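You operate a simulated robot arm through the tools that you are given. There is no shell and no other tool. Be economical: measure what you need, move in short steps, check, and stop when the job is done.

You are at the controls of a simulated two-armed robot. One attempt, no reset.

Task
Take the cap off the bottle that says "blue" on the grey cupboard top and lay it down there.

It is judged by the outcome, as a careful person would: the job done as asked, and still so three seconds after it is handed in. It fails if anything else is knocked over, pushed out of place, dropped, spilled or broken. Lids that push on must go on centred and level and be pressed home; caps that screw on are set level and turned clockwise until they are tight.

Robot
Two 7-joint arms with two-finger parallel grippers on one trunk, on a base that drives. Base frame: it is fixed to the floor where the robot stands at the start and does not move with it; the origin is under the middle of the robot, x ahead of it, y to its left, z up. Units: m, rad, N and s.
The left shoulder is at the start at [-0.082, 0.119, 0.851], the right one opposite. With the tool pointing down near the work surface each hand reaches from about 0.1 to 0.58 m from the robot's upright axis, wherever it stands, measured 20 degrees to its own side. Payload 3.43 kg a hand.
The TCP of each hand is the grasp point between the finger pads, 0.03 m short of the fingertips. In the tool frame z runs along the fingers and y along their closing line. Largest opening 0.094 m; finger width 0.028, thickness 0.01; the body of the gripper, 0.05 by 0.096 m, starts 0.055 m behind the TCP.
Orientation is that of the tool frame in the base frame, as a unit quaternion [x, y, z, w]. With the fingers straight down and closing along the base's y, the tool's x points along the base's -x, its y along +y and its z along -z.

Tools
- The arms move only by the tool drive_tool. It takes "left_targets", "right_targets" or both (then of equal length, played together; a hand with none holds still); each is a list of rows, each an object (a shift or turn left out is 0, a gripper value left out holds the last) with "rotation": the turn, a rotation vector about the tool's x, y, z in rad, a list of three; "travel": the shift along the tool's x, y, z in m, a list of three; "gripper": the finger opening in m, from 0 to 0.094. In form: [{"rotation": [ax, ay, az], "travel": [x, y, z], "gripper": gripper}, ...]. A call has 1 to 12 rows; each row shifts and turns the commanded pose from where the row before left it, along the tool's axes as they then stand. A row lasts 0.2 s, in which the tool goes at most 0.05 m and 0.15 rad; a call with a longer step from one row to the next is refused whole, and so is a gripper value outside its range. A pose out of reach is approached as far as the arm can. The call stops where the force on the tool passes 40 N (or 10 N more than at its start, if that is more) or the arm is blocked; 0.2 s more then pass. The fingers move at their own pace (about 0.153 m/s each) and stop on an object; they squeeze with about 22 N. The grip force told is the motor's: it shows also when the fingers shut on nothing. Time passes only in rows, and 0.2 s behind the last, so rows that do not move let the fingers close. It gives the time, the measured TCP pose, the force on the tool (base axes), the opening and the grip force at its end, in the units of the frame above (readings bear some noise), with the torque about the TCP (base axes, N m) and any sound that the robot's microphone picked up.
- Cameras (640 x 400 px; columns grow to the right, rows downward): "scene" is now at [0.0252, 0.0152, 1.553]; the picture's right is [0.21, -0.98, 0.00], its down [-0.80, -0.17, -0.58] and it looks along [0.57, 0.12, -0.81] (base axes); focal length 294 px, centre (320, 200). "left" rides on the left gripper at [0.076, -0.014, -0.102] in its tool frame; the picture's right is [0.18, 0.98, 0.00], its down [-0.75, 0.14, -0.64] and it looks along [-0.63, 0.12, 0.77] (tool axes); focal length 243 px, centre (320, 200). "right" rides on the right gripper at [0.076, 0.014, -0.102] in its tool frame; the picture's right is [-0.18, 0.98, 0.00], its down [-0.75, -0.14, -0.64] and it looks along [-0.63, -0.12, 0.77] (tool axes); focal length 243 px, centre (320, 200). There is no depth. A picture from a camera that has moved, and an enlarged one, comes with that camera's place and axes in the base frame and with its lens.
- snapshot(camera): a new picture of that camera. It takes no simulated time.
- raise_lower(by): slides the trunk up (or, below 0, down) by that many m; the arms and the scene camera ride with it, the base frame stays. It gives what a move gives, with no picture.
- steer(legs): drives the robot by 1 to 6 legs, each [ahead, left, turn to the left] in m, m and rad, along the robot's own axes; the way and the turn of a leg run together, so that a leg with both is an arc; at most 1.5 m and 3.142 rad a leg. The arms and the cameras ride along, it lands a little off, and it stops where it bumps. It gives what a move gives.
- pan_tilt(pan, tilt): turns the head with the scene camera to pan (to the left, within 2.496 rad either way) and tilt (down, from -0.506 to 1.204), counted from straight ahead of the robot. It gives what a move gives.
- inspect(camera, box): a new picture of the part [left, top, right, bottom] of that camera's present view, enlarged. It takes no simulated time.
- finish_job(): hands the job in; it is judged then, once.

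Work in short steps. Places have to be worked out from the pictures, the camera data and where the tool is seen: move nearer, look again, correct. Check each grasp and each placing, and mend what went wrong. You have 120 turns and 108 pictures in all, those below and enlarged ones among them. Open the grippers and draw the arms clear of the work before you hand the job in, unless the task says otherwise; then end with one line.

The tools are called after "Request:" as name(argument=value, ...) on one line, values as JSON. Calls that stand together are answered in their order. drive_tool: Moves the arms, as the interface text tells. Its arguments: {"type":"object","properties":{"left_targets":{"type":"array","items":{"type":"object","properties":{"rotation":{"type":"array","items":{"type":"number"}},"travel":{"type":"array","items":{"type":"number"}},"gripper":{"type":"number"}}}},"right_targets":{"type":"array","items":{"type":"object","properties":{"rotation":{"type":"array","items":{"type":"number"}},"travel":{"type":"array","items":{"type":"number"}},"gripper":{"type":"number"}}}}},"required":[]} The other tools are called the same way: raise_lower (by) slides the trunk up or down; steer (legs) drives the base; pan_tilt (pan, tilt) turns the head that bears the scene camera; snapshot (camera) takes a picture; inspect (camera, box) takes an enlarged picture of a part of a camera's view; finish_job () hands the job in.

At the start:

```text
clock: 0.0
left_ee_pos: [0.3267, 0.3476, 1.1529]
left_ee_rot: [0.001, 1.0, -0.001, -0.001]
left_wrist_force: [-0.2, 0.9, -0.6]
left_torque: [-0.01, 0.05, 0.01]
left_grip_width: 0.0939
left_grasp_force: 0.1
right_ee_pos: [0.2951, -0.0427, 1.1505]
right_ee_rot: [-0.001, 1.0, 0.0, 0.0]
right_wrist_force: [0.2, -0.2, -0.8]
right_torque: [0.01, -0.01, 0.01]
right_grip_width: 0.0941
right_grasp_force: 0.0
trunk travel left (down, up): [-0.275, 0.06]
robot x, y, heading: [0.002, -0.0005, -0.001]
head pan, tilt: [0.208, 0.949]
```

scene: 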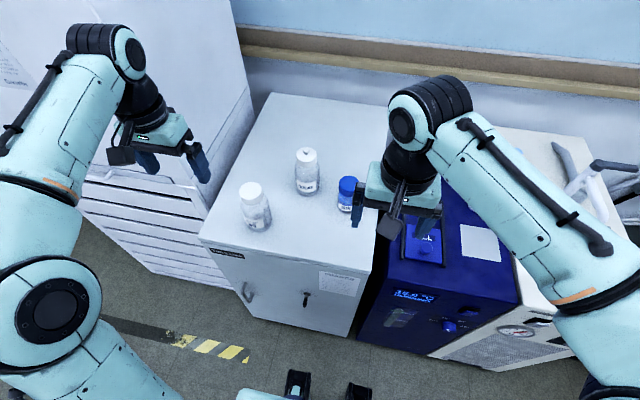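
right: 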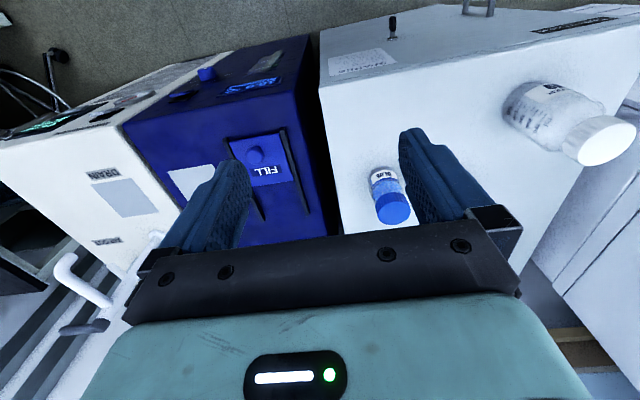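
left: 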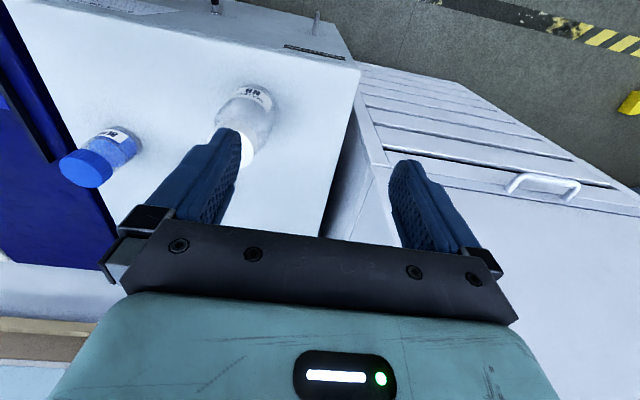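

The scene shows two white-capped bottles and one blue-capped; I'll enlarge the view to read the labels.

Request:
inspect(camera="scene", box=[220, 130, 380, 240])

Request:
inspect(camera="left", box=[50, 70, 290, 220])

Request:
inspect(camera="right", box=[340, 70, 640, 240])

```text
3.64 times, centred on (300, 185) of scene
camera zoom: at [0.0252, 0.0152, 1.553], right [0.21, -0.98, 0.0], down [-0.8, -0.17, -0.58], along [0.57, 0.12, -0.81], focal length 1070 px, centre (393, 254)
```

zoom: 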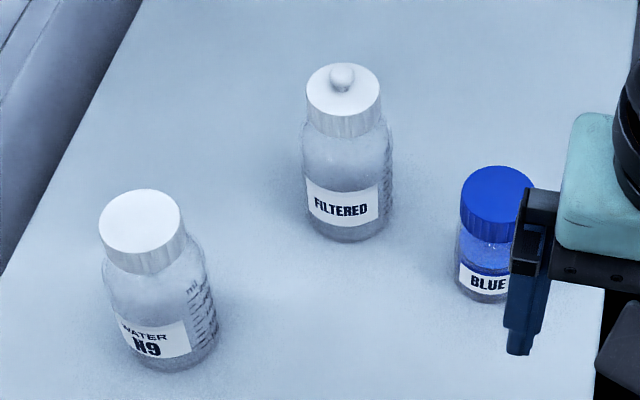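

```text
2.67 times, centred on (170, 145) of left
camera zoom: at [0.2511, 0.3341, 1.2562], right [-0.18, 0.98, 0.0], down [0.75, 0.14, 0.64], along [0.63, 0.12, -0.77], focal length 647 px, centre (720, 347)
```

zoom: 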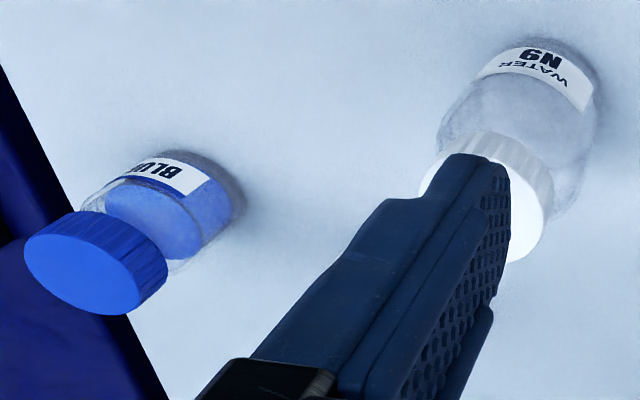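

```text
2.13 times, centred on (490, 155) of right
camera zoom: at [0.2166, -0.0287, 1.2516], right [0.18, 0.98, 0.0], down [0.75, -0.14, 0.64], along [0.63, -0.12, -0.77], focal length 518 px, centre (-43, 296)
```

zoom: 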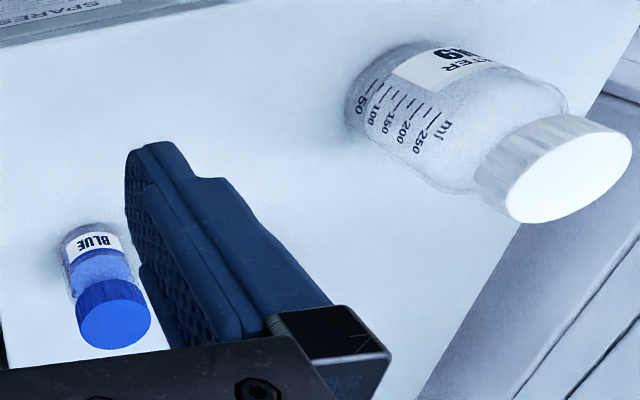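

The target is the blue-capped bottle labelled BLUE; I place its cap top near (0.493, 0.039, 0.97), and the cupboard top near z 0.865. The left hand will hold the body horizontally with its camera on top while the right hand unscrews from above. First I roll the left hand up high.

Request:
drive_tool(left_targets=[{"rotation": [0, 0, -0.1454]}, {"rotation": [0, 0, -0.1454]}, {"rotation": [0, 0, -0.1454]}, {"rotation": [0, 0, -0.1454]}, {"rotation": [0, 0, -0.1454]}, {"rotation": [0, 0, -0.1454]}, {"rotation": [0, 0, -0.1454]}, {"rotation": [0, 0, -0.1454]}, {"rotation": [0, 0, -0.1454]}])

```text
clock: 2.0
left_ee_pos: [0.3274, 0.3472, 1.1535]
left_ee_rot: [-0.61, 0.793, 0.0, 0.0]
left_wrist_force: [-0.4, 0.0, -0.3]
left_torque: [0.02, 0.0, 0.03]
left_grip_width: 0.0941
left_grasp_force: 0.1
right_ee_pos: [0.2947, -0.0445, 1.1506]
right_ee_rot: [0.0, 1.0, 0.0, 0.0]
right_wrist_force: [-0.5, 0.2, 0.2]
right_torque: [-0.04, 0.01, 0.01]
right_grip_width: 0.0941
right_grasp_force: 0.0
trunk travel left (down, up): [-0.275, 0.06]
robot x, y, heading: [-0.001, 0.0015, -0.001]
head pan, tilt: [0.208, 0.949]
```

The roll goes smoothly; I continue with the second half.

Request:
drive_tool(left_targets=[{"rotation": [0, 0, -0.1454]}, {"rotation": [0, 0, -0.1454]}, {"rotation": [0, 0, -0.1454]}, {"rotation": [0, 0, -0.1454]}, {"rotation": [0, 0, -0.1454]}, {"rotation": [0, 0, -0.1454]}, {"rotation": [0, 0, -0.1454]}, {"rotation": [0, 0, -0.1454]}, {"rotation": [0, 0, -0.1454]}])

```text
clock: 4.0
left_ee_pos: [0.327, 0.3474, 1.1533]
left_ee_rot: [0.966, -0.258, 0.0, 0.0]
left_wrist_force: [-0.4, -0.1, -0.1]
left_torque: [0.0, 0.03, 0.03]
left_grip_width: 0.0941
left_grasp_force: 0.0
right_ee_pos: [0.2931, -0.0436, 1.1513]
right_ee_rot: [0.0, 1.0, -0.001, 0.0]
right_wrist_force: [-0.1, 0.9, 0.7]
right_torque: [0.04, 0.01, -0.01]
right_grip_width: 0.0941
right_grasp_force: 0.1
trunk travel left (down, up): [-0.275, 0.06]
robot x, y, heading: [-0.0031, -0.0001, -0.002]
head pan, tilt: [0.208, 0.949]
```

Roll is done. Now I tip the left fingers forward to horizontal.

Request:
drive_tool(left_targets=[{"rotation": [0, 0.1428, 0]}, {"rotation": [0, 0.1428, 0]}, {"rotation": [0, 0.1428, 0]}, {"rotation": [0, 0.1428, 0]}, {"rotation": [0, 0.1428, 0]}, {"rotation": [0, 0.1428, 0]}, {"rotation": [0, 0.1428, 0]}, {"rotation": [0, 0.1428, 0]}, {"rotation": [0, 0.1428, 0]}, {"rotation": [0, 0.1428, 0]}, {"rotation": [0, 0.1428, 0]}])

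Request:
snapshot(camera="scene")

```text
clock: 6.4
left_ee_pos: [0.3286, 0.3474, 1.1543]
left_ee_rot: [0.682, -0.182, 0.684, 0.182]
left_wrist_force: [0.8, 0.6, 0.4]
left_torque: [0.03, 0.01, 0.0]
left_grip_width: 0.0942
left_grasp_force: 0.1
right_ee_pos: [0.295, -0.0427, 1.1507]
right_ee_rot: [0.0, 1.0, 0.0, 0.0]
right_wrist_force: [-0.4, 0.6, -0.6]
right_torque: [0.03, 0.02, 0.0]
right_grip_width: 0.0942
right_grasp_force: 0.0
trunk travel left (down, up): [-0.275, 0.06]
robot x, y, heading: [-0.004, 0.0015, -0.0]
head pan, tilt: [0.208, 0.949]
```

```text
101 pictures are left
camera scene: at [0.0255, 0.0153, 1.5531], right [0.21, -0.98, 0.0], down [-0.8, -0.17, -0.58], along [0.57, 0.12, -0.81], focal length 294 px, centre (320, 200)
```

scene: 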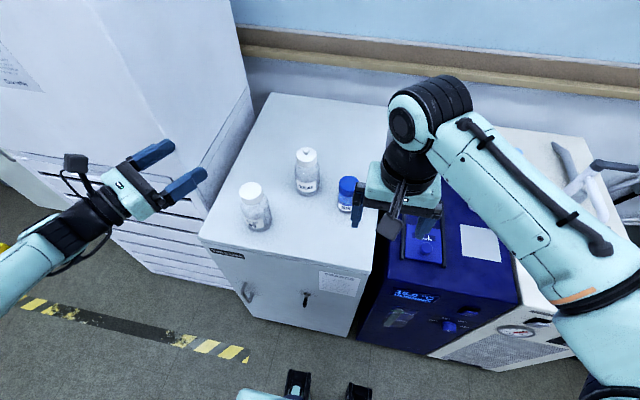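

The horizontal pose works, with the camera on top. I move to a standoff about 0.22 m short of the bottle on the 30° approach line and lower to z≈0.90, clear of N9.

Request:
drive_tool(left_targets=[{"travel": [0, 0.0368, 0.0154]}, {"travel": [0, 0.0368, 0.0154]}, {"travel": [0, 0.0368, 0.0154]}, {"travel": [0, 0.0368, 0.0154]}, {"travel": [0, 0.0368, 0.0154]}, {"travel": [-0.042, 0, 0]}, {"travel": [-0.042, 0, 0]}, {"travel": [-0.042, 0, 0]}, {"travel": [-0.042, 0, 0]}, {"travel": [-0.042, 0, 0]}, {"travel": [-0.042, 0, 0]}])

Request:
snapshot(camera="scene")

Request:
snapshot(camera="left")

```text
clock: 8.8
left_ee_pos: [0.3436, 0.1702, 0.9182]
left_ee_rot: [0.683, -0.182, 0.683, 0.182]
left_wrist_force: [0.4, -0.1, 0.1]
left_torque: [0.0, -0.02, 0.04]
left_grip_width: 0.0943
left_grasp_force: 0.1
left hand out of reach, approached as far as the arm can: row 6, 7, 8, 9
right_ee_pos: [0.295, -0.0428, 1.15]
right_ee_rot: [0.001, 1.0, 0.001, 0.0]
right_wrist_force: [0.5, -0.5, 0.0]
right_torque: [-0.03, 0.04, 0.02]
right_grip_width: 0.0942
right_grasp_force: 0.0
trunk travel left (down, up): [-0.275, 0.06]
robot x, y, heading: [0.0002, -0.0035, -0.002]
head pan, tilt: [0.208, 0.949]
```

```text
100 pictures are left
camera scene: at [0.0259, 0.0157, 1.553], right [0.21, -0.98, 0.0], down [-0.8, -0.17, -0.58], along [0.57, 0.12, -0.81], focal length 294 px, centre (320, 200)
```

scene: 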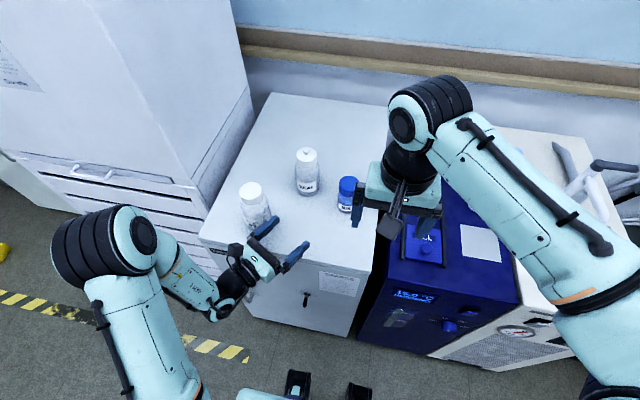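

```text
99 pictures are left
camera left: at [0.2621, 0.234, 0.9931], right [-0.49, -0.85, 0.18], down [-0.63, 0.2, -0.75], along [0.61, -0.49, -0.63], focal length 243 px, centre (320, 200)
```

left: 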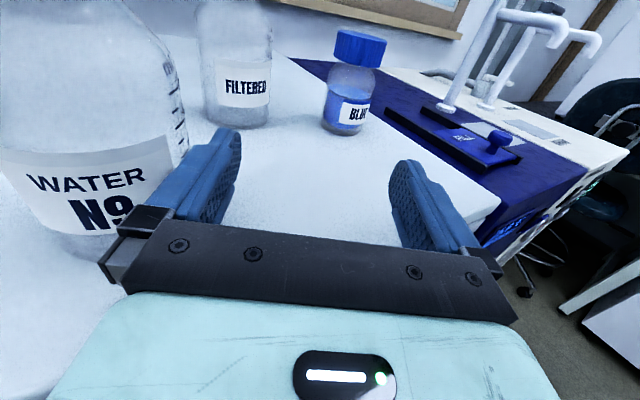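

TCP is at (0.344, 0.170, 0.918); the left picture confirms the bottle near (0.493, 0.039), cap from z≈0.949 to 0.973. I shift 0.039 m sideways onto the line (away from N9) and lower slightly.

Request:
drive_tool(left_targets=[{"travel": [0, 0.02, 0]}, {"travel": [-0.008, 0.019, 0]}, {"travel": [0, 0, 0.04]}, {"travel": [0, 0, 0.04]}])

Request:
snapshot(camera="left")

Request:
inspect(camera="scene", box=[220, 130, 380, 290])

```text
clock: 9.7
left_ee_pos: [0.3665, 0.1211, 0.9037]
left_ee_rot: [0.687, -0.181, 0.68, 0.183]
left_wrist_force: [-21.1, 6.4, 11.3]
left_torque: [0.74, 1.25, 0.61]
left_grip_width: 0.0938
left_grasp_force: 0.1
left hand out of reach, approached as far as the arm can: row 2
right_ee_pos: [0.2936, -0.0435, 1.1496]
right_ee_rot: [0.0, 1.0, 0.0, -0.001]
right_wrist_force: [0.3, -1.7, -0.1]
right_torque: [0.01, 0.04, 0.04]
right_grip_width: 0.094
right_grasp_force: 0.0
trunk travel left (down, up): [-0.275, 0.06]
robot x, y, heading: [0.0004, 0.0019, -0.001]
head pan, tilt: [0.208, 0.949]
stopped in row 4 (left hand): the force on the tool passed its limit at 114 N (the readings are from after the stop); the commanded pose is now the measured one
```

```text
98 pictures are left
camera left: at [0.2839, 0.1854, 0.9814], right [-0.49, -0.85, 0.19], down [-0.64, 0.2, -0.75], along [0.6, -0.48, -0.64], focal length 243 px, centre (320, 200)
```

left: 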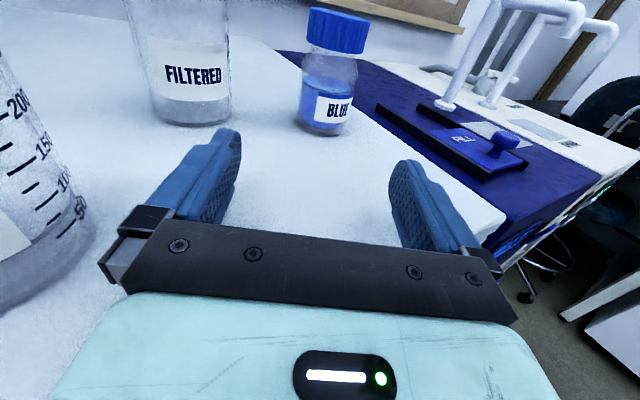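

```text
2.50 times, centred on (300, 210) of scene
camera zoom: at [0.0243, 0.0154, 1.553], right [0.21, -0.98, 0.0], down [-0.8, -0.17, -0.58], along [0.57, 0.12, -0.81], focal length 736 px, centre (370, 175)
```

zoom: 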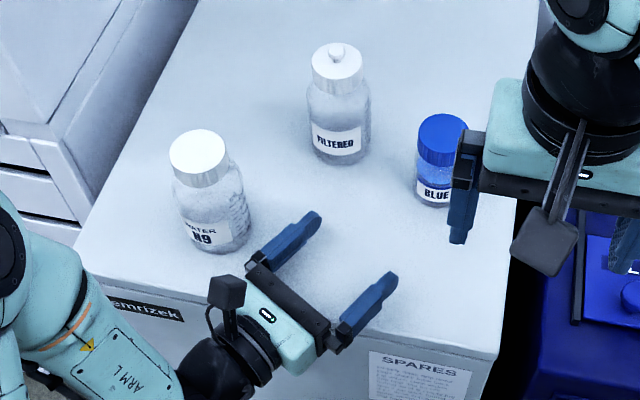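

The gripper's underside bumped the cupboard's front edge, and no bottle moved. I lift 5 cm and tilt the fingers 15° down so the wrist clears the edge.

Request:
drive_tool(left_targets=[{"travel": [0.025, 0, 0]}, {"travel": [0.03, 0, 0]}, {"rotation": [0, -0.13, 0]}, {"rotation": [0, -0.13, 0]}, {}])

Request:
inspect(camera="scene", box=[220, 130, 380, 290])

Request:
snapshot(camera="left")

```text
clock: 10.8
left_ee_pos: [0.367, 0.122, 0.9603]
left_ee_rot: [0.77, -0.202, 0.585, 0.157]
left_wrist_force: [-0.3, -0.2, -0.7]
left_torque: [0.01, 0.03, 0.0]
left_grip_width: 0.0941
left_grasp_force: 0.1
right_ee_pos: [0.2949, -0.042, 1.1498]
right_ee_rot: [0.0, 1.0, -0.001, -0.001]
right_wrist_force: [0.0, 0.0, 0.1]
right_torque: [-0.04, -0.01, 0.03]
right_grip_width: 0.0943
right_grasp_force: 0.1
trunk travel left (down, up): [-0.275, 0.06]
robot x, y, heading: [0.0016, -0.0004, -0.004]
head pan, tilt: [0.208, 0.949]
```

```text
2.50 times, centred on (300, 210) of scene
camera zoom: at [0.0253, 0.0154, 1.553], right [0.21, -0.98, 0.0], down [-0.8, -0.17, -0.58], along [0.57, 0.12, -0.81], focal length 736 px, centre (370, 175)
```

zoom: 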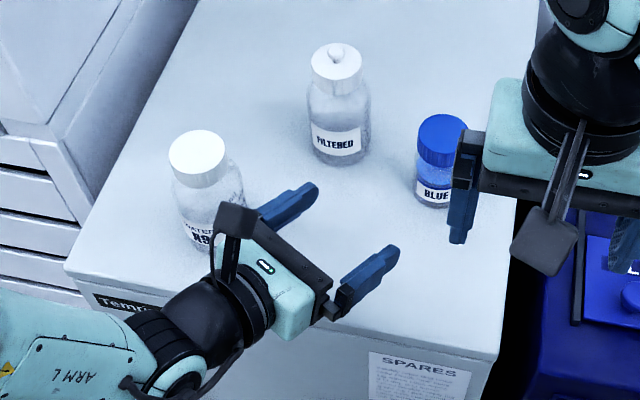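

```text
95 pictures are left
camera left: at [0.3062, 0.174, 1.0601], right [-0.44, -0.88, 0.18], down [-0.78, 0.28, -0.55], along [0.43, -0.39, -0.81], focal length 243 px, centre (320, 200)
```

left: 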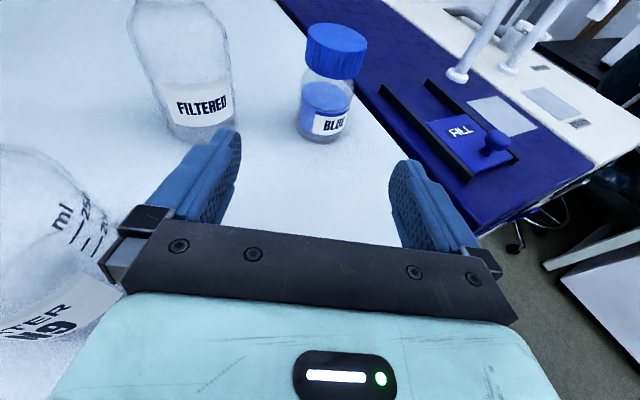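

The bottle reads again as (0.493, 0.042), cap top 0.973, table about 0.88. I advance horizontally 0.138 m with the fingers straddling the bottle at z≈0.945, then look.

Request:
drive_tool(left_targets=[{"travel": [0.0045, 0.002, 0.0345]}, {"travel": [0.0045, 0.002, 0.0345]}, {"travel": [0.0045, 0.002, 0.0345]}, {"travel": [0.0045, 0.002, 0.0345]}])

Request:
snapshot(camera="left")

Request:
inspect(camera="scene", box=[220, 130, 380, 290])

```text
clock: 11.8
left_ee_pos: [0.4842, 0.0465, 0.9396]
left_ee_rot: [0.77, -0.202, 0.585, 0.157]
left_wrist_force: [0.1, 0.1, -1.4]
left_torque: [0.01, -0.04, -0.01]
left_grip_width: 0.094
left_grasp_force: 0.0
right_ee_pos: [0.2959, -0.0435, 1.1502]
right_ee_rot: [0.0, 1.0, 0.0, 0.0]
right_wrist_force: [-0.1, -0.2, 0.7]
right_torque: [0.0, 0.03, 0.02]
right_grip_width: 0.0943
right_grasp_force: 0.1
trunk travel left (down, up): [-0.275, 0.06]
robot x, y, heading: [0.0015, 0.0031, 0.0]
head pan, tilt: [0.208, 0.949]
```

```text
94 pictures are left
camera left: at [0.4232, 0.0987, 1.0398], right [-0.44, -0.88, 0.18], down [-0.78, 0.28, -0.55], along [0.43, -0.39, -0.81], focal length 243 px, centre (320, 200)
```

left: 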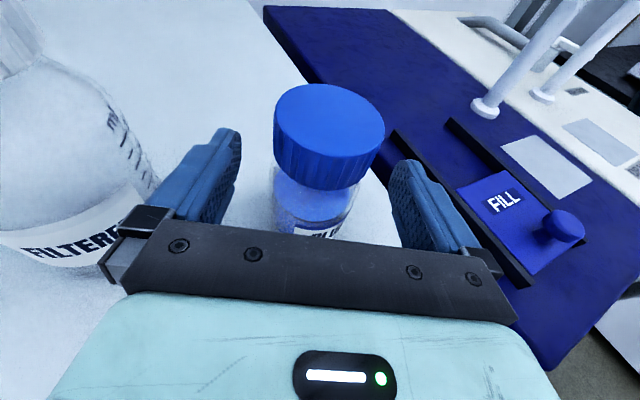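

```text
2.50 times, centred on (300, 210) of scene
camera zoom: at [0.0258, 0.0148, 1.5531], right [0.21, -0.98, 0.0], down [-0.8, -0.17, -0.58], along [0.57, 0.12, -0.81], focal length 736 px, centre (370, 175)
```

zoom: 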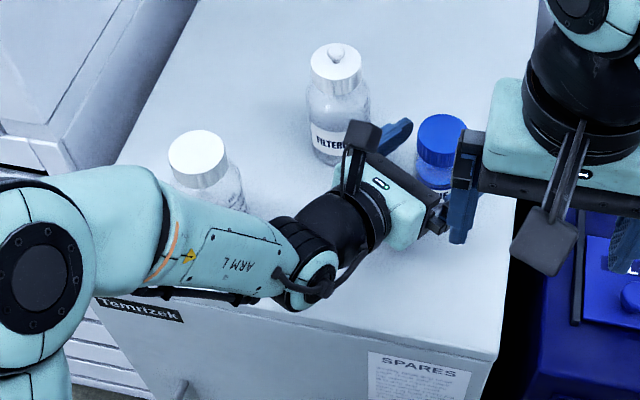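

The bottle sits centred between the fingers. The left forearm runs close to N9, so I check that gap with the right camera and an enlarged scene view before lowering.

Request:
snapshot(camera="right")

Request:
inspect(camera="scene", box=[220, 170, 320, 240])

```text
92 pictures are left
camera right: at [0.2177, -0.0289, 1.2511], right [0.18, 0.98, 0.0], down [0.75, -0.14, 0.64], along [0.63, -0.12, -0.77], focal length 243 px, centre (320, 200)
```

right: 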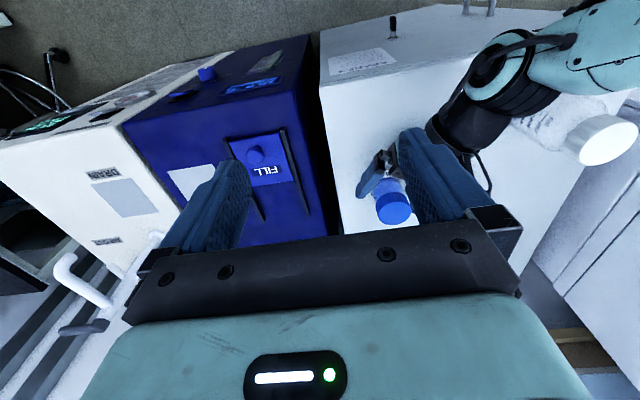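

```text
5.71 times, centred on (270, 205) of scene
camera zoom: at [0.0258, 0.0148, 1.5531], right [0.21, -0.98, 0.0], down [-0.8, -0.17, -0.58], along [0.57, 0.12, -0.81], focal length 1682 px, centre (606, 171)
```

zoom: 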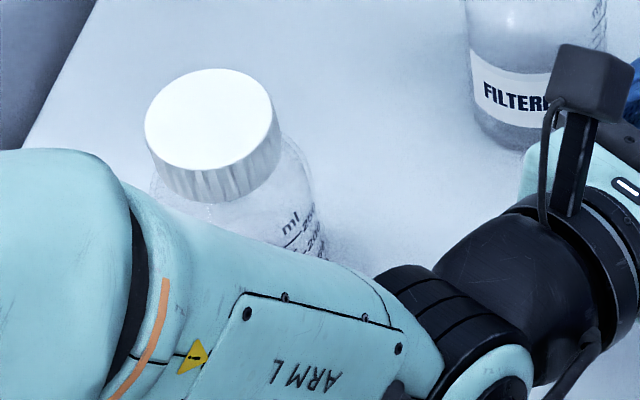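

Triangulating both views puts the forearm's near side at x≈0.31 beside N9 (edge ≈0.35), so there is clearance. I lower 3 cm.

Request:
drive_tool(left_targets=[{"travel": [-0.0145, -0.001, 0.0039]}, {"travel": [-0.0145, -0.001, 0.0039]}, {}])

Request:
snapshot(camera="left")

Request:
inspect(camera="scene", box=[220, 130, 380, 240])

```text
clock: 12.7
left_ee_pos: [0.4838, 0.049, 0.9096]
left_ee_rot: [0.769, -0.202, 0.586, 0.157]
left_wrist_force: [0.3, 0.0, -0.7]
left_torque: [0.02, 0.0, 0.05]
left_grip_width: 0.0939
left_grasp_force: 0.1
right_ee_pos: [0.2938, -0.0435, 1.1496]
right_ee_rot: [0.001, 1.0, -0.001, 0.0]
right_wrist_force: [-0.8, 0.0, 0.8]
right_torque: [0.0, 0.0, 0.02]
right_grip_width: 0.0939
right_grasp_force: 0.0
trunk travel left (down, up): [-0.275, 0.06]
robot x, y, heading: [-0.0027, -0.0001, 0.002]
head pan, tilt: [0.208, 0.949]
```

```text
90 pictures are left
camera left: at [0.4221, 0.1012, 1.0098], right [-0.44, -0.88, 0.18], down [-0.78, 0.28, -0.55], along [0.44, -0.39, -0.81], focal length 243 px, centre (320, 200)
```

left: 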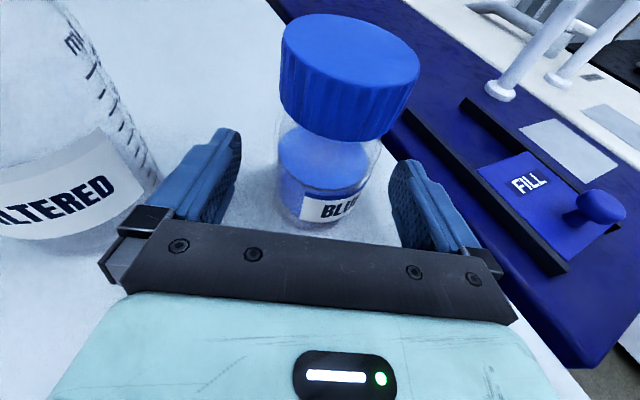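

```text
3.64 times, centred on (300, 185) of scene
camera zoom: at [0.025, 0.0153, 1.553], right [0.21, -0.98, 0.0], down [-0.8, -0.17, -0.58], along [0.57, 0.12, -0.81], focal length 1070 px, centre (393, 254)
```

zoom: 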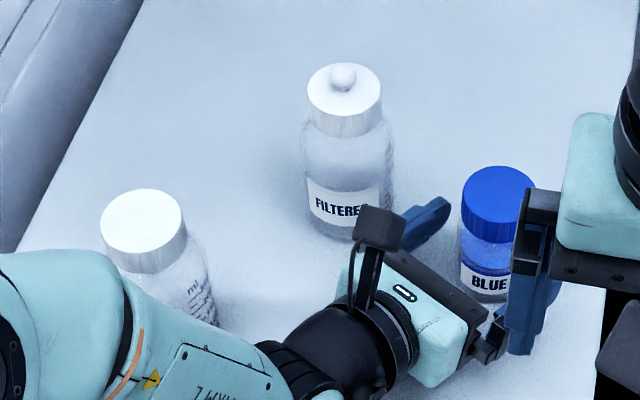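

Forces are zero and the neighbours are untouched. The bottle sits about 5 mm toward the right finger, so I nudge over and close gently in stages on the body.

Request:
drive_tool(left_targets=[{"travel": [0, 0.005, 0]}, {"gripper": 0.07}, {"gripper": 0.062}, {"gripper": 0.058}])

Request:
snapshot(camera="left")

```text
clock: 13.7
left_ee_pos: [0.4808, 0.0445, 0.9093]
left_ee_rot: [0.77, -0.203, 0.584, 0.157]
left_wrist_force: [0.5, 0.0, 0.2]
left_torque: [0.02, 0.0, -0.03]
left_grip_width: 0.0582
left_grasp_force: 0.3
right_ee_pos: [0.295, -0.0426, 1.1492]
right_ee_rot: [0.0, 1.0, 0.001, 0.0]
right_wrist_force: [1.2, 0.7, 0.3]
right_torque: [0.02, -0.03, -0.03]
right_grip_width: 0.0939
right_grasp_force: 0.1
trunk travel left (down, up): [-0.275, 0.06]
robot x, y, heading: [0.0008, -0.0002, -0.004]
head pan, tilt: [0.208, 0.949]
```

```text
88 pictures are left
camera left: at [0.4194, 0.097, 1.0094], right [-0.44, -0.88, 0.18], down [-0.78, 0.28, -0.55], along [0.43, -0.39, -0.81], focal length 243 px, centre (320, 200)
```

left: 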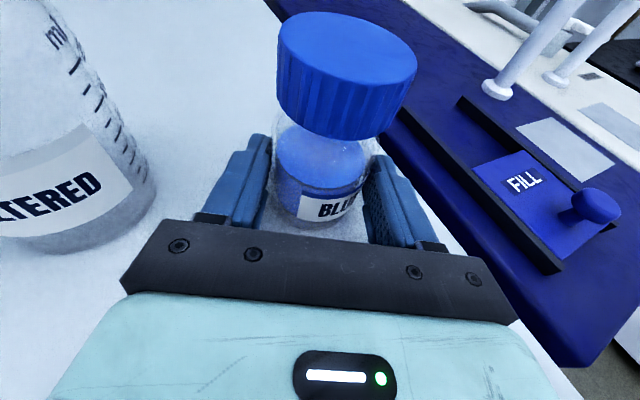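

Both fingers are nearly on the glass, evenly. I close fully.

Request:
drive_tool(left_targets=[{"gripper": 0.05}, {"gripper": 0.03}, {"gripper": 0.02}, {}])

Request:
snapshot(camera="left")

```text
clock: 14.7
left_ee_pos: [0.4812, 0.0443, 0.9092]
left_ee_rot: [0.77, -0.202, 0.585, 0.157]
left_wrist_force: [0.8, 0.5, 2.0]
left_torque: [0.13, -0.08, 0.03]
left_grip_width: 0.0553
left_grasp_force: 22.4
right_ee_pos: [0.2955, -0.0428, 1.1511]
right_ee_rot: [0.0, 1.0, 0.0, 0.001]
right_wrist_force: [-0.7, 0.0, 0.7]
right_torque: [0.01, 0.02, 0.01]
right_grip_width: 0.0938
right_grasp_force: 0.0
trunk travel left (down, up): [-0.275, 0.06]
robot x, y, heading: [0.0035, -0.0011, 0.003]
head pan, tilt: [0.208, 0.949]
```

```text
87 pictures are left
camera left: at [0.4194, 0.0971, 1.0097], right [-0.44, -0.88, 0.18], down [-0.78, 0.28, -0.56], along [0.44, -0.39, -0.81], focal length 243 px, centre (320, 200)
```

left: 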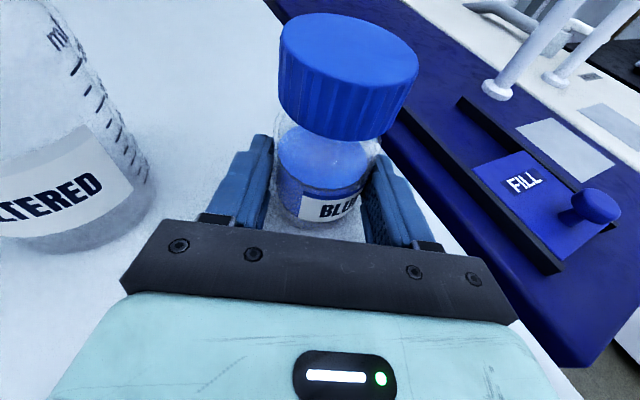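

The bottle is held at 22 N with width 0.055. Now I bring the right hand over the cap at z≈1.06 and check alignment.

Request:
drive_tool(right_targets=[{"travel": [-0.039, 0.0166, 0]}, {"travel": [-0.039, 0.0166, 0]}, {"travel": [-0.039, 0.0166, 0]}, {"travel": [-0.039, 0.0166, 0]}, {"travel": [-0.039, 0.0166, 0]}, {"travel": [0, 0, 0.03]}, {"travel": [0, 0, 0.03]}, {"travel": [0, 0, 0.02]}, {}])

Request:
snapshot(camera="right")

Request:
inspect(camera="scene", box=[250, 110, 410, 220])

Request:
snapshot(camera="left")

```text
clock: 16.6
left_ee_pos: [0.4807, 0.0439, 0.9086]
left_ee_rot: [0.769, -0.201, 0.586, 0.156]
left_wrist_force: [-1.4, 0.8, 3.7]
left_torque: [0.09, -0.06, 0.08]
left_grip_width: 0.0552
left_grasp_force: 22.6
right_ee_pos: [0.4104, 0.0077, 1.0724]
right_ee_rot: [0.0, 1.0, 0.0, -0.001]
right_wrist_force: [-0.4, -0.2, -0.4]
right_torque: [-0.01, 0.02, 0.01]
right_grip_width: 0.0937
right_grasp_force: 0.1
right hand out of reach, approached as far as the arm can: row 4, 5
trunk travel left (down, up): [-0.275, 0.06]
robot x, y, heading: [-0.0016, 0.0003, 0.005]
head pan, tilt: [0.208, 0.949]
```

```text
86 pictures are left
camera right: at [0.3329, 0.0216, 1.1732], right [0.19, 0.98, 0.0], down [0.75, -0.14, 0.64], along [0.63, -0.12, -0.77], focal length 243 px, centre (320, 200)
```

right: 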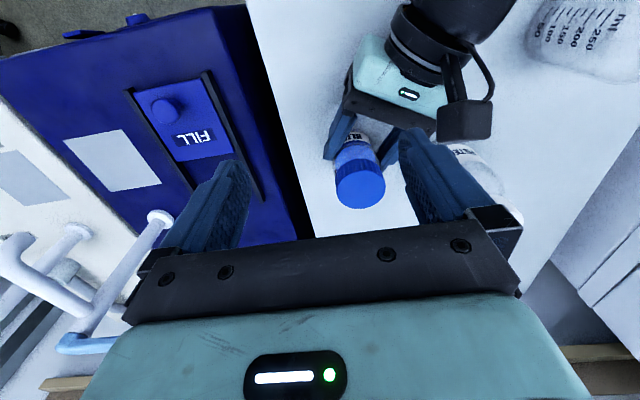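

```text
3.64 times, centred on (330, 165) of scene
camera zoom: at [0.0246, 0.0154, 1.5531], right [0.21, -0.98, 0.0], down [-0.8, -0.17, -0.58], along [0.57, 0.12, -0.81], focal length 1070 px, centre (284, 327)
```

zoom: 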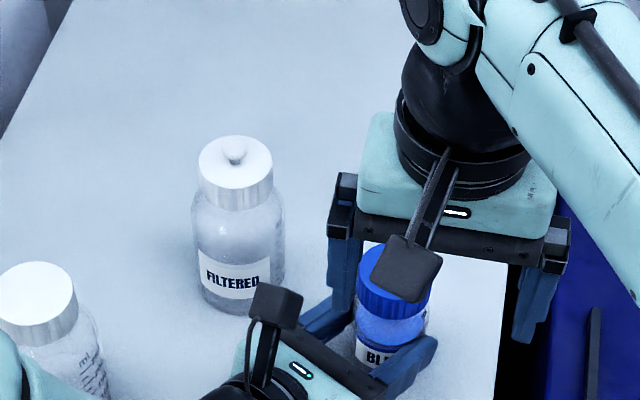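

```text
84 pictures are left
camera left: at [0.4191, 0.097, 1.0097], right [-0.44, -0.88, 0.18], down [-0.78, 0.28, -0.56], along [0.44, -0.39, -0.81], focal length 243 px, centre (320, 200)
```

left: 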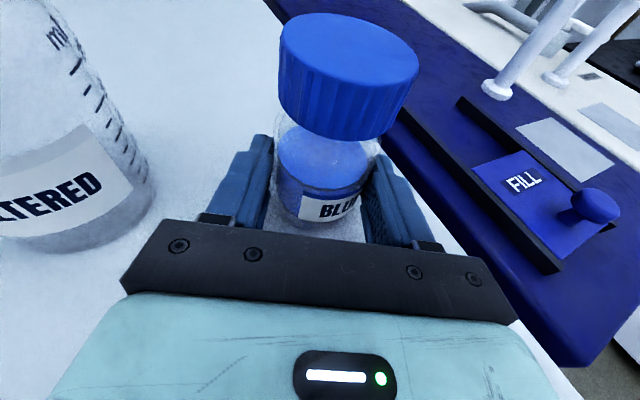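

The right hand runs out of reach at this height. Raising the trunk 6 cm would help, but the left arm rides along, so I first release the bottle and open the left hand.

Request:
drive_tool(left_targets=[{"gripper": 0.07}, {"gripper": 0.094}, {}])

Request:
raise_lower(by=0.058)

Request:
snapshot(camera="left")

```text
clock: 17.4
left_ee_pos: [0.4802, 0.045, 0.9086]
left_ee_rot: [0.77, -0.203, 0.584, 0.157]
left_wrist_force: [0.7, 0.3, -0.5]
left_torque: [0.02, -0.01, 0.01]
left_grip_width: 0.0939
left_grasp_force: 0.1
right_ee_pos: [0.4115, 0.0078, 1.0725]
right_ee_rot: [0.0, 1.0, 0.0, 0.0]
right_wrist_force: [0.5, 0.0, 0.5]
right_torque: [0.01, -0.03, -0.02]
right_grip_width: 0.0937
right_grasp_force: 0.0
trunk travel left (down, up): [-0.275, 0.06]
robot x, y, heading: [0.0002, -0.0024, 0.002]
head pan, tilt: [0.208, 0.949]
```

```text
clock: 18.4
left_ee_pos: [0.481, 0.0442, 0.9678]
left_ee_rot: [0.77, -0.203, 0.584, 0.158]
left_wrist_force: [0.0, -0.4, 0.0]
left_torque: [0.0, 0.03, -0.01]
left_grip_width: 0.0939
left_grasp_force: 0.0
right_ee_pos: [0.4104, 0.0068, 1.1304]
right_ee_rot: [0.0, 1.0, 0.0, 0.0]
right_wrist_force: [-0.9, 0.3, -0.4]
right_torque: [0.01, -0.03, -0.01]
right_grip_width: 0.0941
right_grasp_force: 0.1
trunk travel left (down, up): [-0.333, 0.002]
robot x, y, heading: [0.0018, -0.0004, 0.008]
head pan, tilt: [0.208, 0.949]
```

```text
83 pictures are left
camera left: at [0.4194, 0.0958, 1.0685], right [-0.44, -0.88, 0.18], down [-0.78, 0.28, -0.55], along [0.43, -0.39, -0.81], focal length 243 px, centre (320, 200)
```

left: 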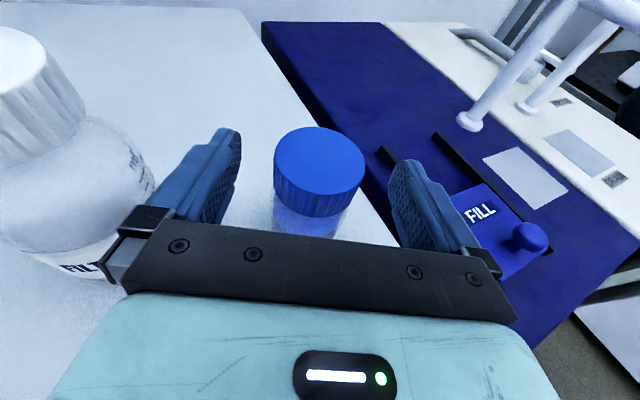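

The bottle stood still. I lower the left hand straight down again and regrip the body.

Request:
drive_tool(left_targets=[{"travel": [-0.0193, 0, 0.0052]}, {"travel": [-0.0193, 0, 0.0052]}, {"travel": [-0.0193, 0, 0.0052]}, {}, {"gripper": 0.07}, {"gripper": 0.06}, {"gripper": 0.05}, {"gripper": 0.02}, {}, {}])

Request:
snapshot(camera="left")

```text
clock: 20.6
left_ee_pos: [0.4822, 0.0429, 0.9098]
left_ee_rot: [0.769, -0.203, 0.586, 0.158]
left_wrist_force: [1.2, 0.1, 0.5]
left_torque: [0.06, -0.04, 0.06]
left_grip_width: 0.0553
left_grasp_force: 22.1
right_ee_pos: [0.4118, 0.0058, 1.1295]
right_ee_rot: [0.0, 1.0, 0.001, 0.0]
right_wrist_force: [-1.0, -0.1, -0.1]
right_torque: [-0.03, 0.01, 0.0]
right_grip_width: 0.0939
right_grasp_force: 0.1
trunk travel left (down, up): [-0.333, 0.002]
robot x, y, heading: [0.0005, 0.0007, 0.001]
head pan, tilt: [0.208, 0.949]
```

```text
82 pictures are left
camera left: at [0.42, 0.0954, 1.0096], right [-0.44, -0.88, 0.18], down [-0.78, 0.28, -0.55], along [0.44, -0.39, -0.81], focal length 243 px, centre (320, 200)
```

left: 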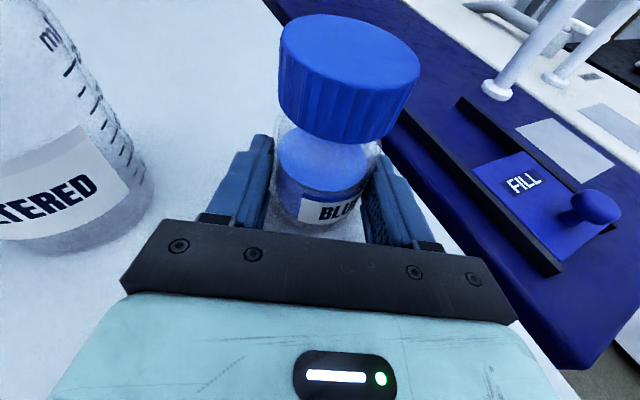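

Held again at 22 N. Now the right hand goes over the cap at z≈1.05.

Request:
drive_tool(right_targets=[{"travel": [-0.027, 0.011, 0.01]}, {"travel": [-0.027, 0.011, 0.01]}, {"travel": [-0.026, 0.011, 0.01]}, {"travel": [0, 0, 0.02]}, {"travel": [0, 0, 0.02]}, {}])

Request:
snapshot(camera="right")

Request:
inspect(camera="scene", box=[250, 110, 410, 220])

Request:
snapshot(camera="left")

```text
clock: 22.0
left_ee_pos: [0.4817, 0.0431, 0.9105]
left_ee_rot: [0.769, -0.202, 0.585, 0.157]
left_wrist_force: [0.3, 0.2, 0.7]
left_torque: [0.04, -0.03, 0.06]
left_grip_width: 0.0551
left_grasp_force: 22.1
right_ee_pos: [0.4904, 0.0389, 1.0599]
right_ee_rot: [0.0, 1.0, 0.0, 0.0]
right_wrist_force: [-0.3, 0.3, 0.4]
right_torque: [-0.03, -0.03, -0.01]
right_grip_width: 0.0939
right_grasp_force: 0.0
trunk travel left (down, up): [-0.333, 0.002]
robot x, y, heading: [-0.0005, -0.002, 0.001]
head pan, tilt: [0.208, 0.949]
```

```text
81 pictures are left
camera right: at [0.4125, 0.0528, 1.1611], right [0.18, 0.98, 0.0], down [0.75, -0.14, 0.64], along [0.63, -0.12, -0.77], focal length 243 px, centre (320, 200)
```

right: 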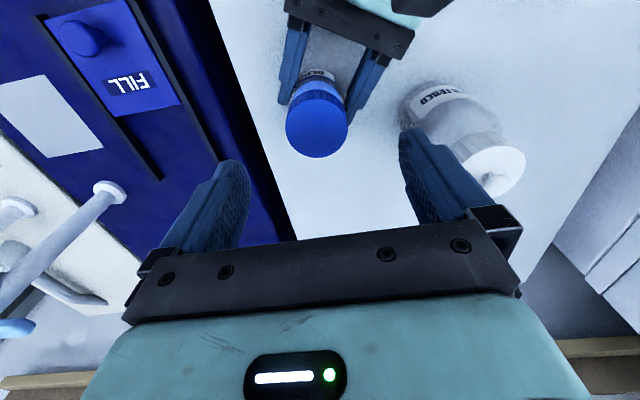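

```text
3.64 times, centred on (330, 165) of scene
camera zoom: at [0.0242, 0.0152, 1.6146], right [0.21, -0.98, 0.0], down [-0.8, -0.17, -0.58], along [0.57, 0.12, -0.81], focal length 1070 px, centre (284, 327)
```

zoom: 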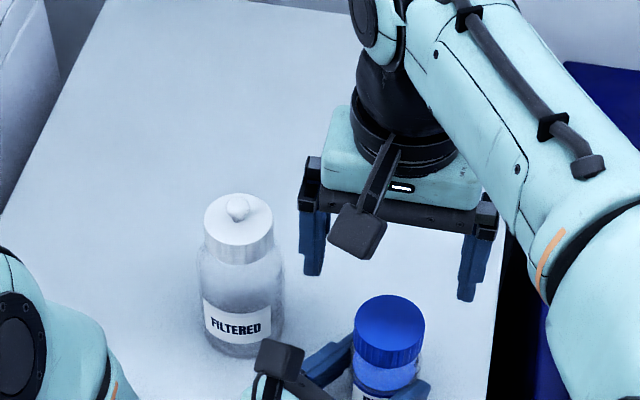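

```text
79 pictures are left
camera left: at [0.4199, 0.0953, 1.0097], right [-0.44, -0.88, 0.18], down [-0.78, 0.28, -0.55], along [0.44, -0.39, -0.81], focal length 243 px, centre (320, 200)
```

left: 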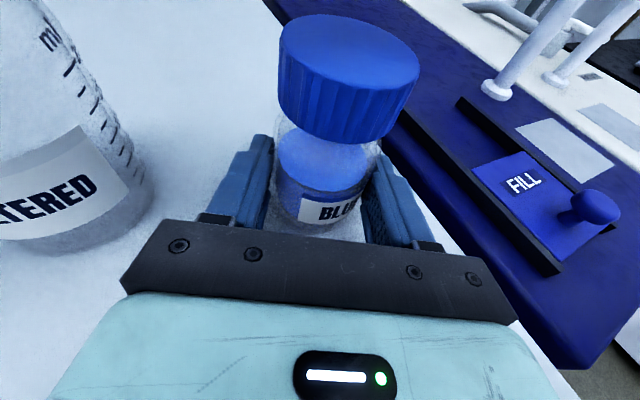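

Both views put the cap axis at about (0.491, 0.036), so the hand is aligned within a few mm. I descend to z≈0.985.

Request:
drive_tool(right_targets=[{"travel": [0, -0.003, 0.02]}, {"travel": [0, 0, 0.02]}, {"travel": [0, 0, 0.02]}, {"travel": [0, 0, 0.015]}, {}])

Request:
snapshot(camera="right")

Request:
snapshot(camera="left")

Request:
inspect(camera="scene", box=[270, 140, 400, 230])

```text
clock: 23.2
left_ee_pos: [0.481, 0.0439, 0.9093]
left_ee_rot: [0.769, -0.203, 0.585, 0.158]
left_wrist_force: [0.9, 1.2, 2.4]
left_torque: [0.08, -0.06, 0.08]
left_grip_width: 0.0555
left_grasp_force: 22.6
right_ee_pos: [0.4918, 0.0368, 0.9843]
right_ee_rot: [0.0, 1.0, 0.0, 0.0]
right_wrist_force: [0.1, -0.2, -0.4]
right_torque: [0.0, -0.01, -0.03]
right_grip_width: 0.0942
right_grasp_force: 0.1
trunk travel left (down, up): [-0.333, 0.002]
robot x, y, heading: [0.003, -0.0008, 0.001]
head pan, tilt: [0.208, 0.949]
```

```text
78 pictures are left
camera right: at [0.4139, 0.0501, 1.0851], right [0.18, 0.98, 0.0], down [0.75, -0.14, 0.64], along [0.63, -0.12, -0.77], focal length 243 px, centre (320, 200)
```

right: 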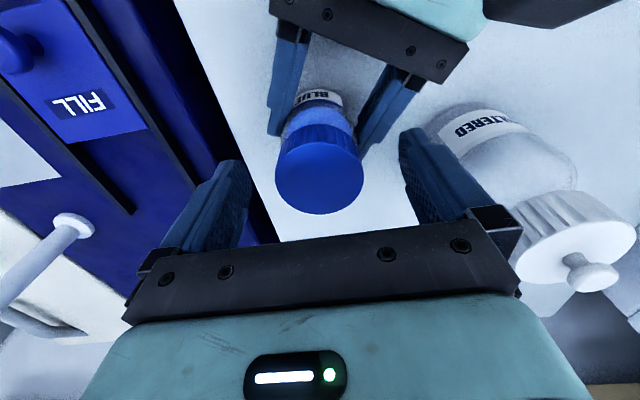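

```text
77 pictures are left
camera left: at [0.4198, 0.0954, 1.0097], right [-0.44, -0.88, 0.18], down [-0.78, 0.28, -0.55], along [0.44, -0.39, -0.81], focal length 243 px, centre (320, 200)
```

left: 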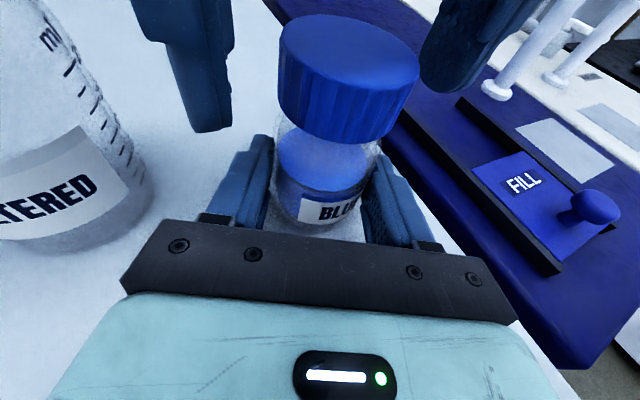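

```text
4.44 times, centred on (335, 185) of scene
camera zoom: at [0.0242, 0.0154, 1.6146], right [0.21, -0.98, 0.0], down [-0.8, -0.17, -0.58], along [0.57, 0.12, -0.81], focal length 1308 px, centre (253, 267)
```

zoom: 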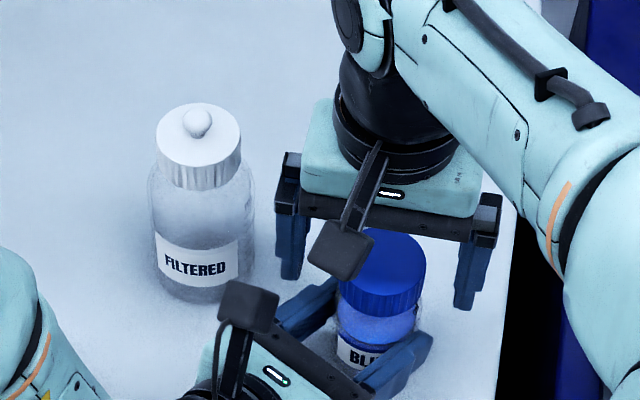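

The cap is exactly centred between the right fingers in the right view. I lower 7 mm more and close on the cap.

Request:
drive_tool(right_targets=[{"travel": [0, 0, 0.007]}, {"gripper": 0.07}, {"gripper": 0.06}, {"gripper": 0.05}, {"gripper": 0.02}, {}, {}])

Request:
snapshot(camera="right")

Request:
snapshot(camera="left")

```text
clock: 24.8
left_ee_pos: [0.4822, 0.0445, 0.9101]
left_ee_rot: [0.77, -0.201, 0.586, 0.156]
left_wrist_force: [-1.0, 6.5, 3.4]
left_torque: [-0.37, -0.07, 0.11]
left_grip_width: 0.0553
left_grasp_force: 21.1
right_ee_pos: [0.4917, 0.0351, 0.9771]
right_ee_rot: [0.002, 1.0, -0.002, 0.0]
right_wrist_force: [0.6, -10.0, 0.2]
right_torque: [-0.23, 0.0, -0.04]
right_grip_width: 0.0509
right_grasp_force: 22.3
trunk travel left (down, up): [-0.333, 0.002]
robot x, y, heading: [0.0029, 0.0033, 0.002]
head pan, tilt: [0.208, 0.949]
```

```text
75 pictures are left
camera right: at [0.4143, 0.0495, 1.0784], right [0.19, 0.98, 0.0], down [0.75, -0.14, 0.64], along [0.63, -0.12, -0.77], focal length 243 px, centre (320, 200)
```

right: 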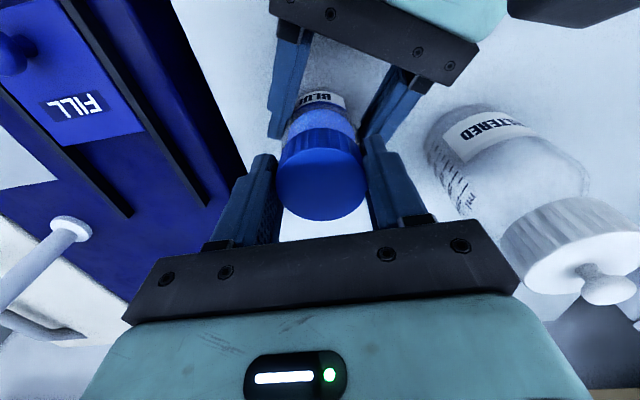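

```text
74 pictures are left
camera left: at [0.4199, 0.0957, 1.0097], right [-0.44, -0.88, 0.18], down [-0.78, 0.28, -0.55], along [0.44, -0.39, -0.81], focal length 243 px, centre (320, 200)
```

left: 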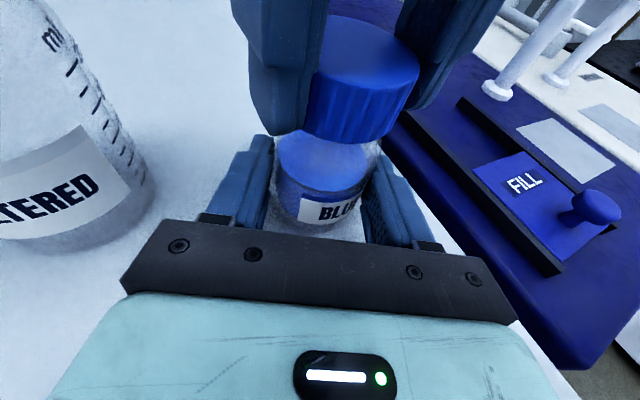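

Cap gripped at 22 N with a 10 N side load, so I relieve that 2 mm. Then I turn counter-clockwise from above, in a short test.

Request:
drive_tool(right_targets=[{"travel": [0, -0.002, 0]}, {}, {"rotation": [0, 0, -0.1]}, {"rotation": [0, 0, -0.1]}, {"rotation": [0, 0, -0.1]}, {"rotation": [0, 0, -0.1]}])

Request:
snapshot(camera="left")

```text
clock: 26.2
left_ee_pos: [0.4811, 0.0428, 0.909]
left_ee_rot: [0.769, -0.202, 0.585, 0.157]
left_wrist_force: [-3.8, 10.0, 3.7]
left_torque: [-0.26, -0.21, 0.2]
left_grip_width: 0.0553
left_grasp_force: 21.3
right_ee_pos: [0.4925, 0.0331, 0.9774]
right_ee_rot: [-0.198, 0.98, -0.002, 0.0]
right_wrist_force: [4.3, -11.2, -1.3]
right_torque: [-0.43, -0.19, -0.13]
right_grip_width: 0.0512
right_grasp_force: 21.8
trunk travel left (down, up): [-0.333, 0.002]
robot x, y, heading: [0.0011, 0.0007, 0.004]
head pan, tilt: [0.208, 0.949]
```

```text
73 pictures are left
camera left: at [0.4198, 0.0955, 1.0097], right [-0.44, -0.88, 0.18], down [-0.78, 0.28, -0.55], along [0.44, -0.39, -0.81], focal length 243 px, centre (320, 200)
```

left: 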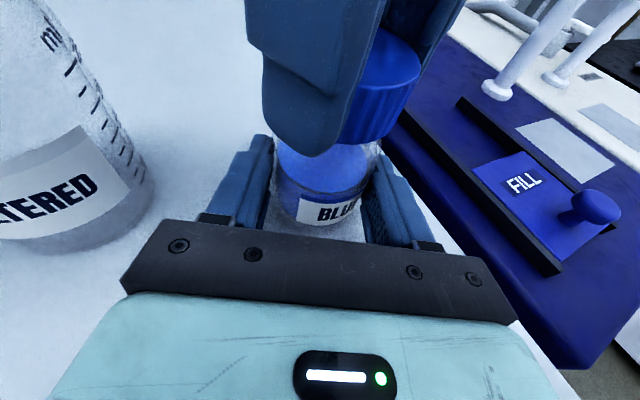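

The bottle body hasn't turned, but the side load toward +y remains. I shift 3 mm toward −y and turn on.

Request:
drive_tool(right_targets=[{"travel": [0.0012, -0.0028, 0]}, {}, {"rotation": [0, 0, -0.1]}, {"rotation": [0, 0, -0.1]}, {"rotation": [0, 0, -0.1]}, {"rotation": [0, 0, -0.1]}])

Request:
snapshot(camera="left")

Request:
snapshot(camera="right")

```text
clock: 27.6
left_ee_pos: [0.4809, 0.0428, 0.9098]
left_ee_rot: [0.77, -0.203, 0.584, 0.158]
left_wrist_force: [-7.3, 6.1, 4.2]
left_torque: [-0.16, -0.38, 0.08]
left_grip_width: 0.0553
left_grasp_force: 22.2
right_ee_pos: [0.4908, 0.0312, 0.9778]
right_ee_rot: [-0.39, 0.921, -0.001, 0.0]
right_wrist_force: [7.9, -8.0, -0.5]
right_torque: [-0.29, -0.19, -0.04]
right_grip_width: 0.0513
right_grasp_force: 22.1
trunk travel left (down, up): [-0.333, 0.002]
robot x, y, heading: [0.0006, 0.002, 0.006]
head pan, tilt: [0.208, 0.949]
```

```text
72 pictures are left
camera left: at [0.4197, 0.0951, 1.0096], right [-0.44, -0.88, 0.18], down [-0.78, 0.28, -0.55], along [0.43, -0.39, -0.81], focal length 243 px, centre (320, 200)
```

left: 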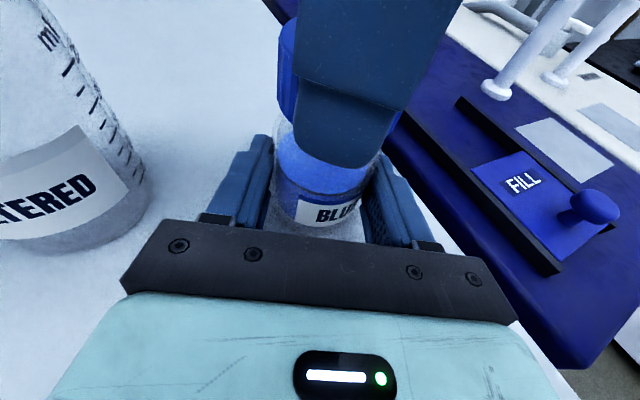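

```text
71 pictures are left
camera right: at [0.4265, -0.0136, 1.0791], right [-0.58, 0.82, 0.0], down [0.62, 0.44, 0.64], along [0.53, 0.37, -0.77], focal length 243 px, centre (320, 200)
```

right: 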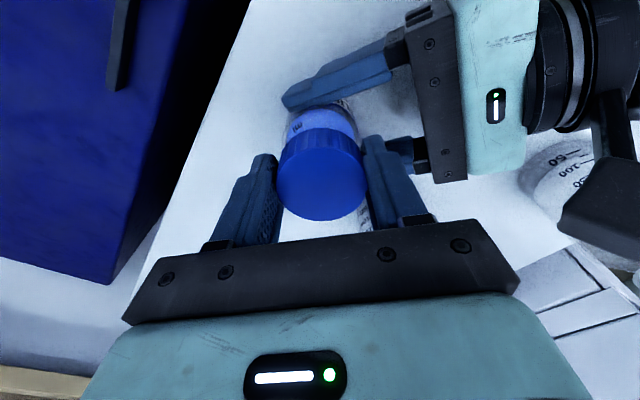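

The load follows the hand's −y axis, meaning the cap sits slightly toward that finger. I shift 3 mm that way and read again.

Request:
drive_tool(right_targets=[{"travel": [0, -0.003, 0]}, {}])

```text
clock: 28.2
left_ee_pos: [0.4807, 0.0414, 0.9089]
left_ee_rot: [0.77, -0.202, 0.585, 0.157]
left_wrist_force: [0.0, 1.4, 1.6]
left_torque: [0.34, 0.31, 0.07]
left_grip_width: 0.0551
left_grasp_force: 21.3
right_ee_pos: [0.4919, 0.0306, 0.9778]
right_ee_rot: [-0.391, 0.921, 0.001, -0.002]
right_wrist_force: [-0.5, -0.1, 0.0]
right_torque: [-0.2, -0.22, 0.01]
right_grip_width: 0.0509
right_grasp_force: 22.0
trunk travel left (down, up): [-0.333, 0.002]
robot x, y, heading: [0.0047, -0.0037, 0.002]
head pan, tilt: [0.208, 0.949]
```

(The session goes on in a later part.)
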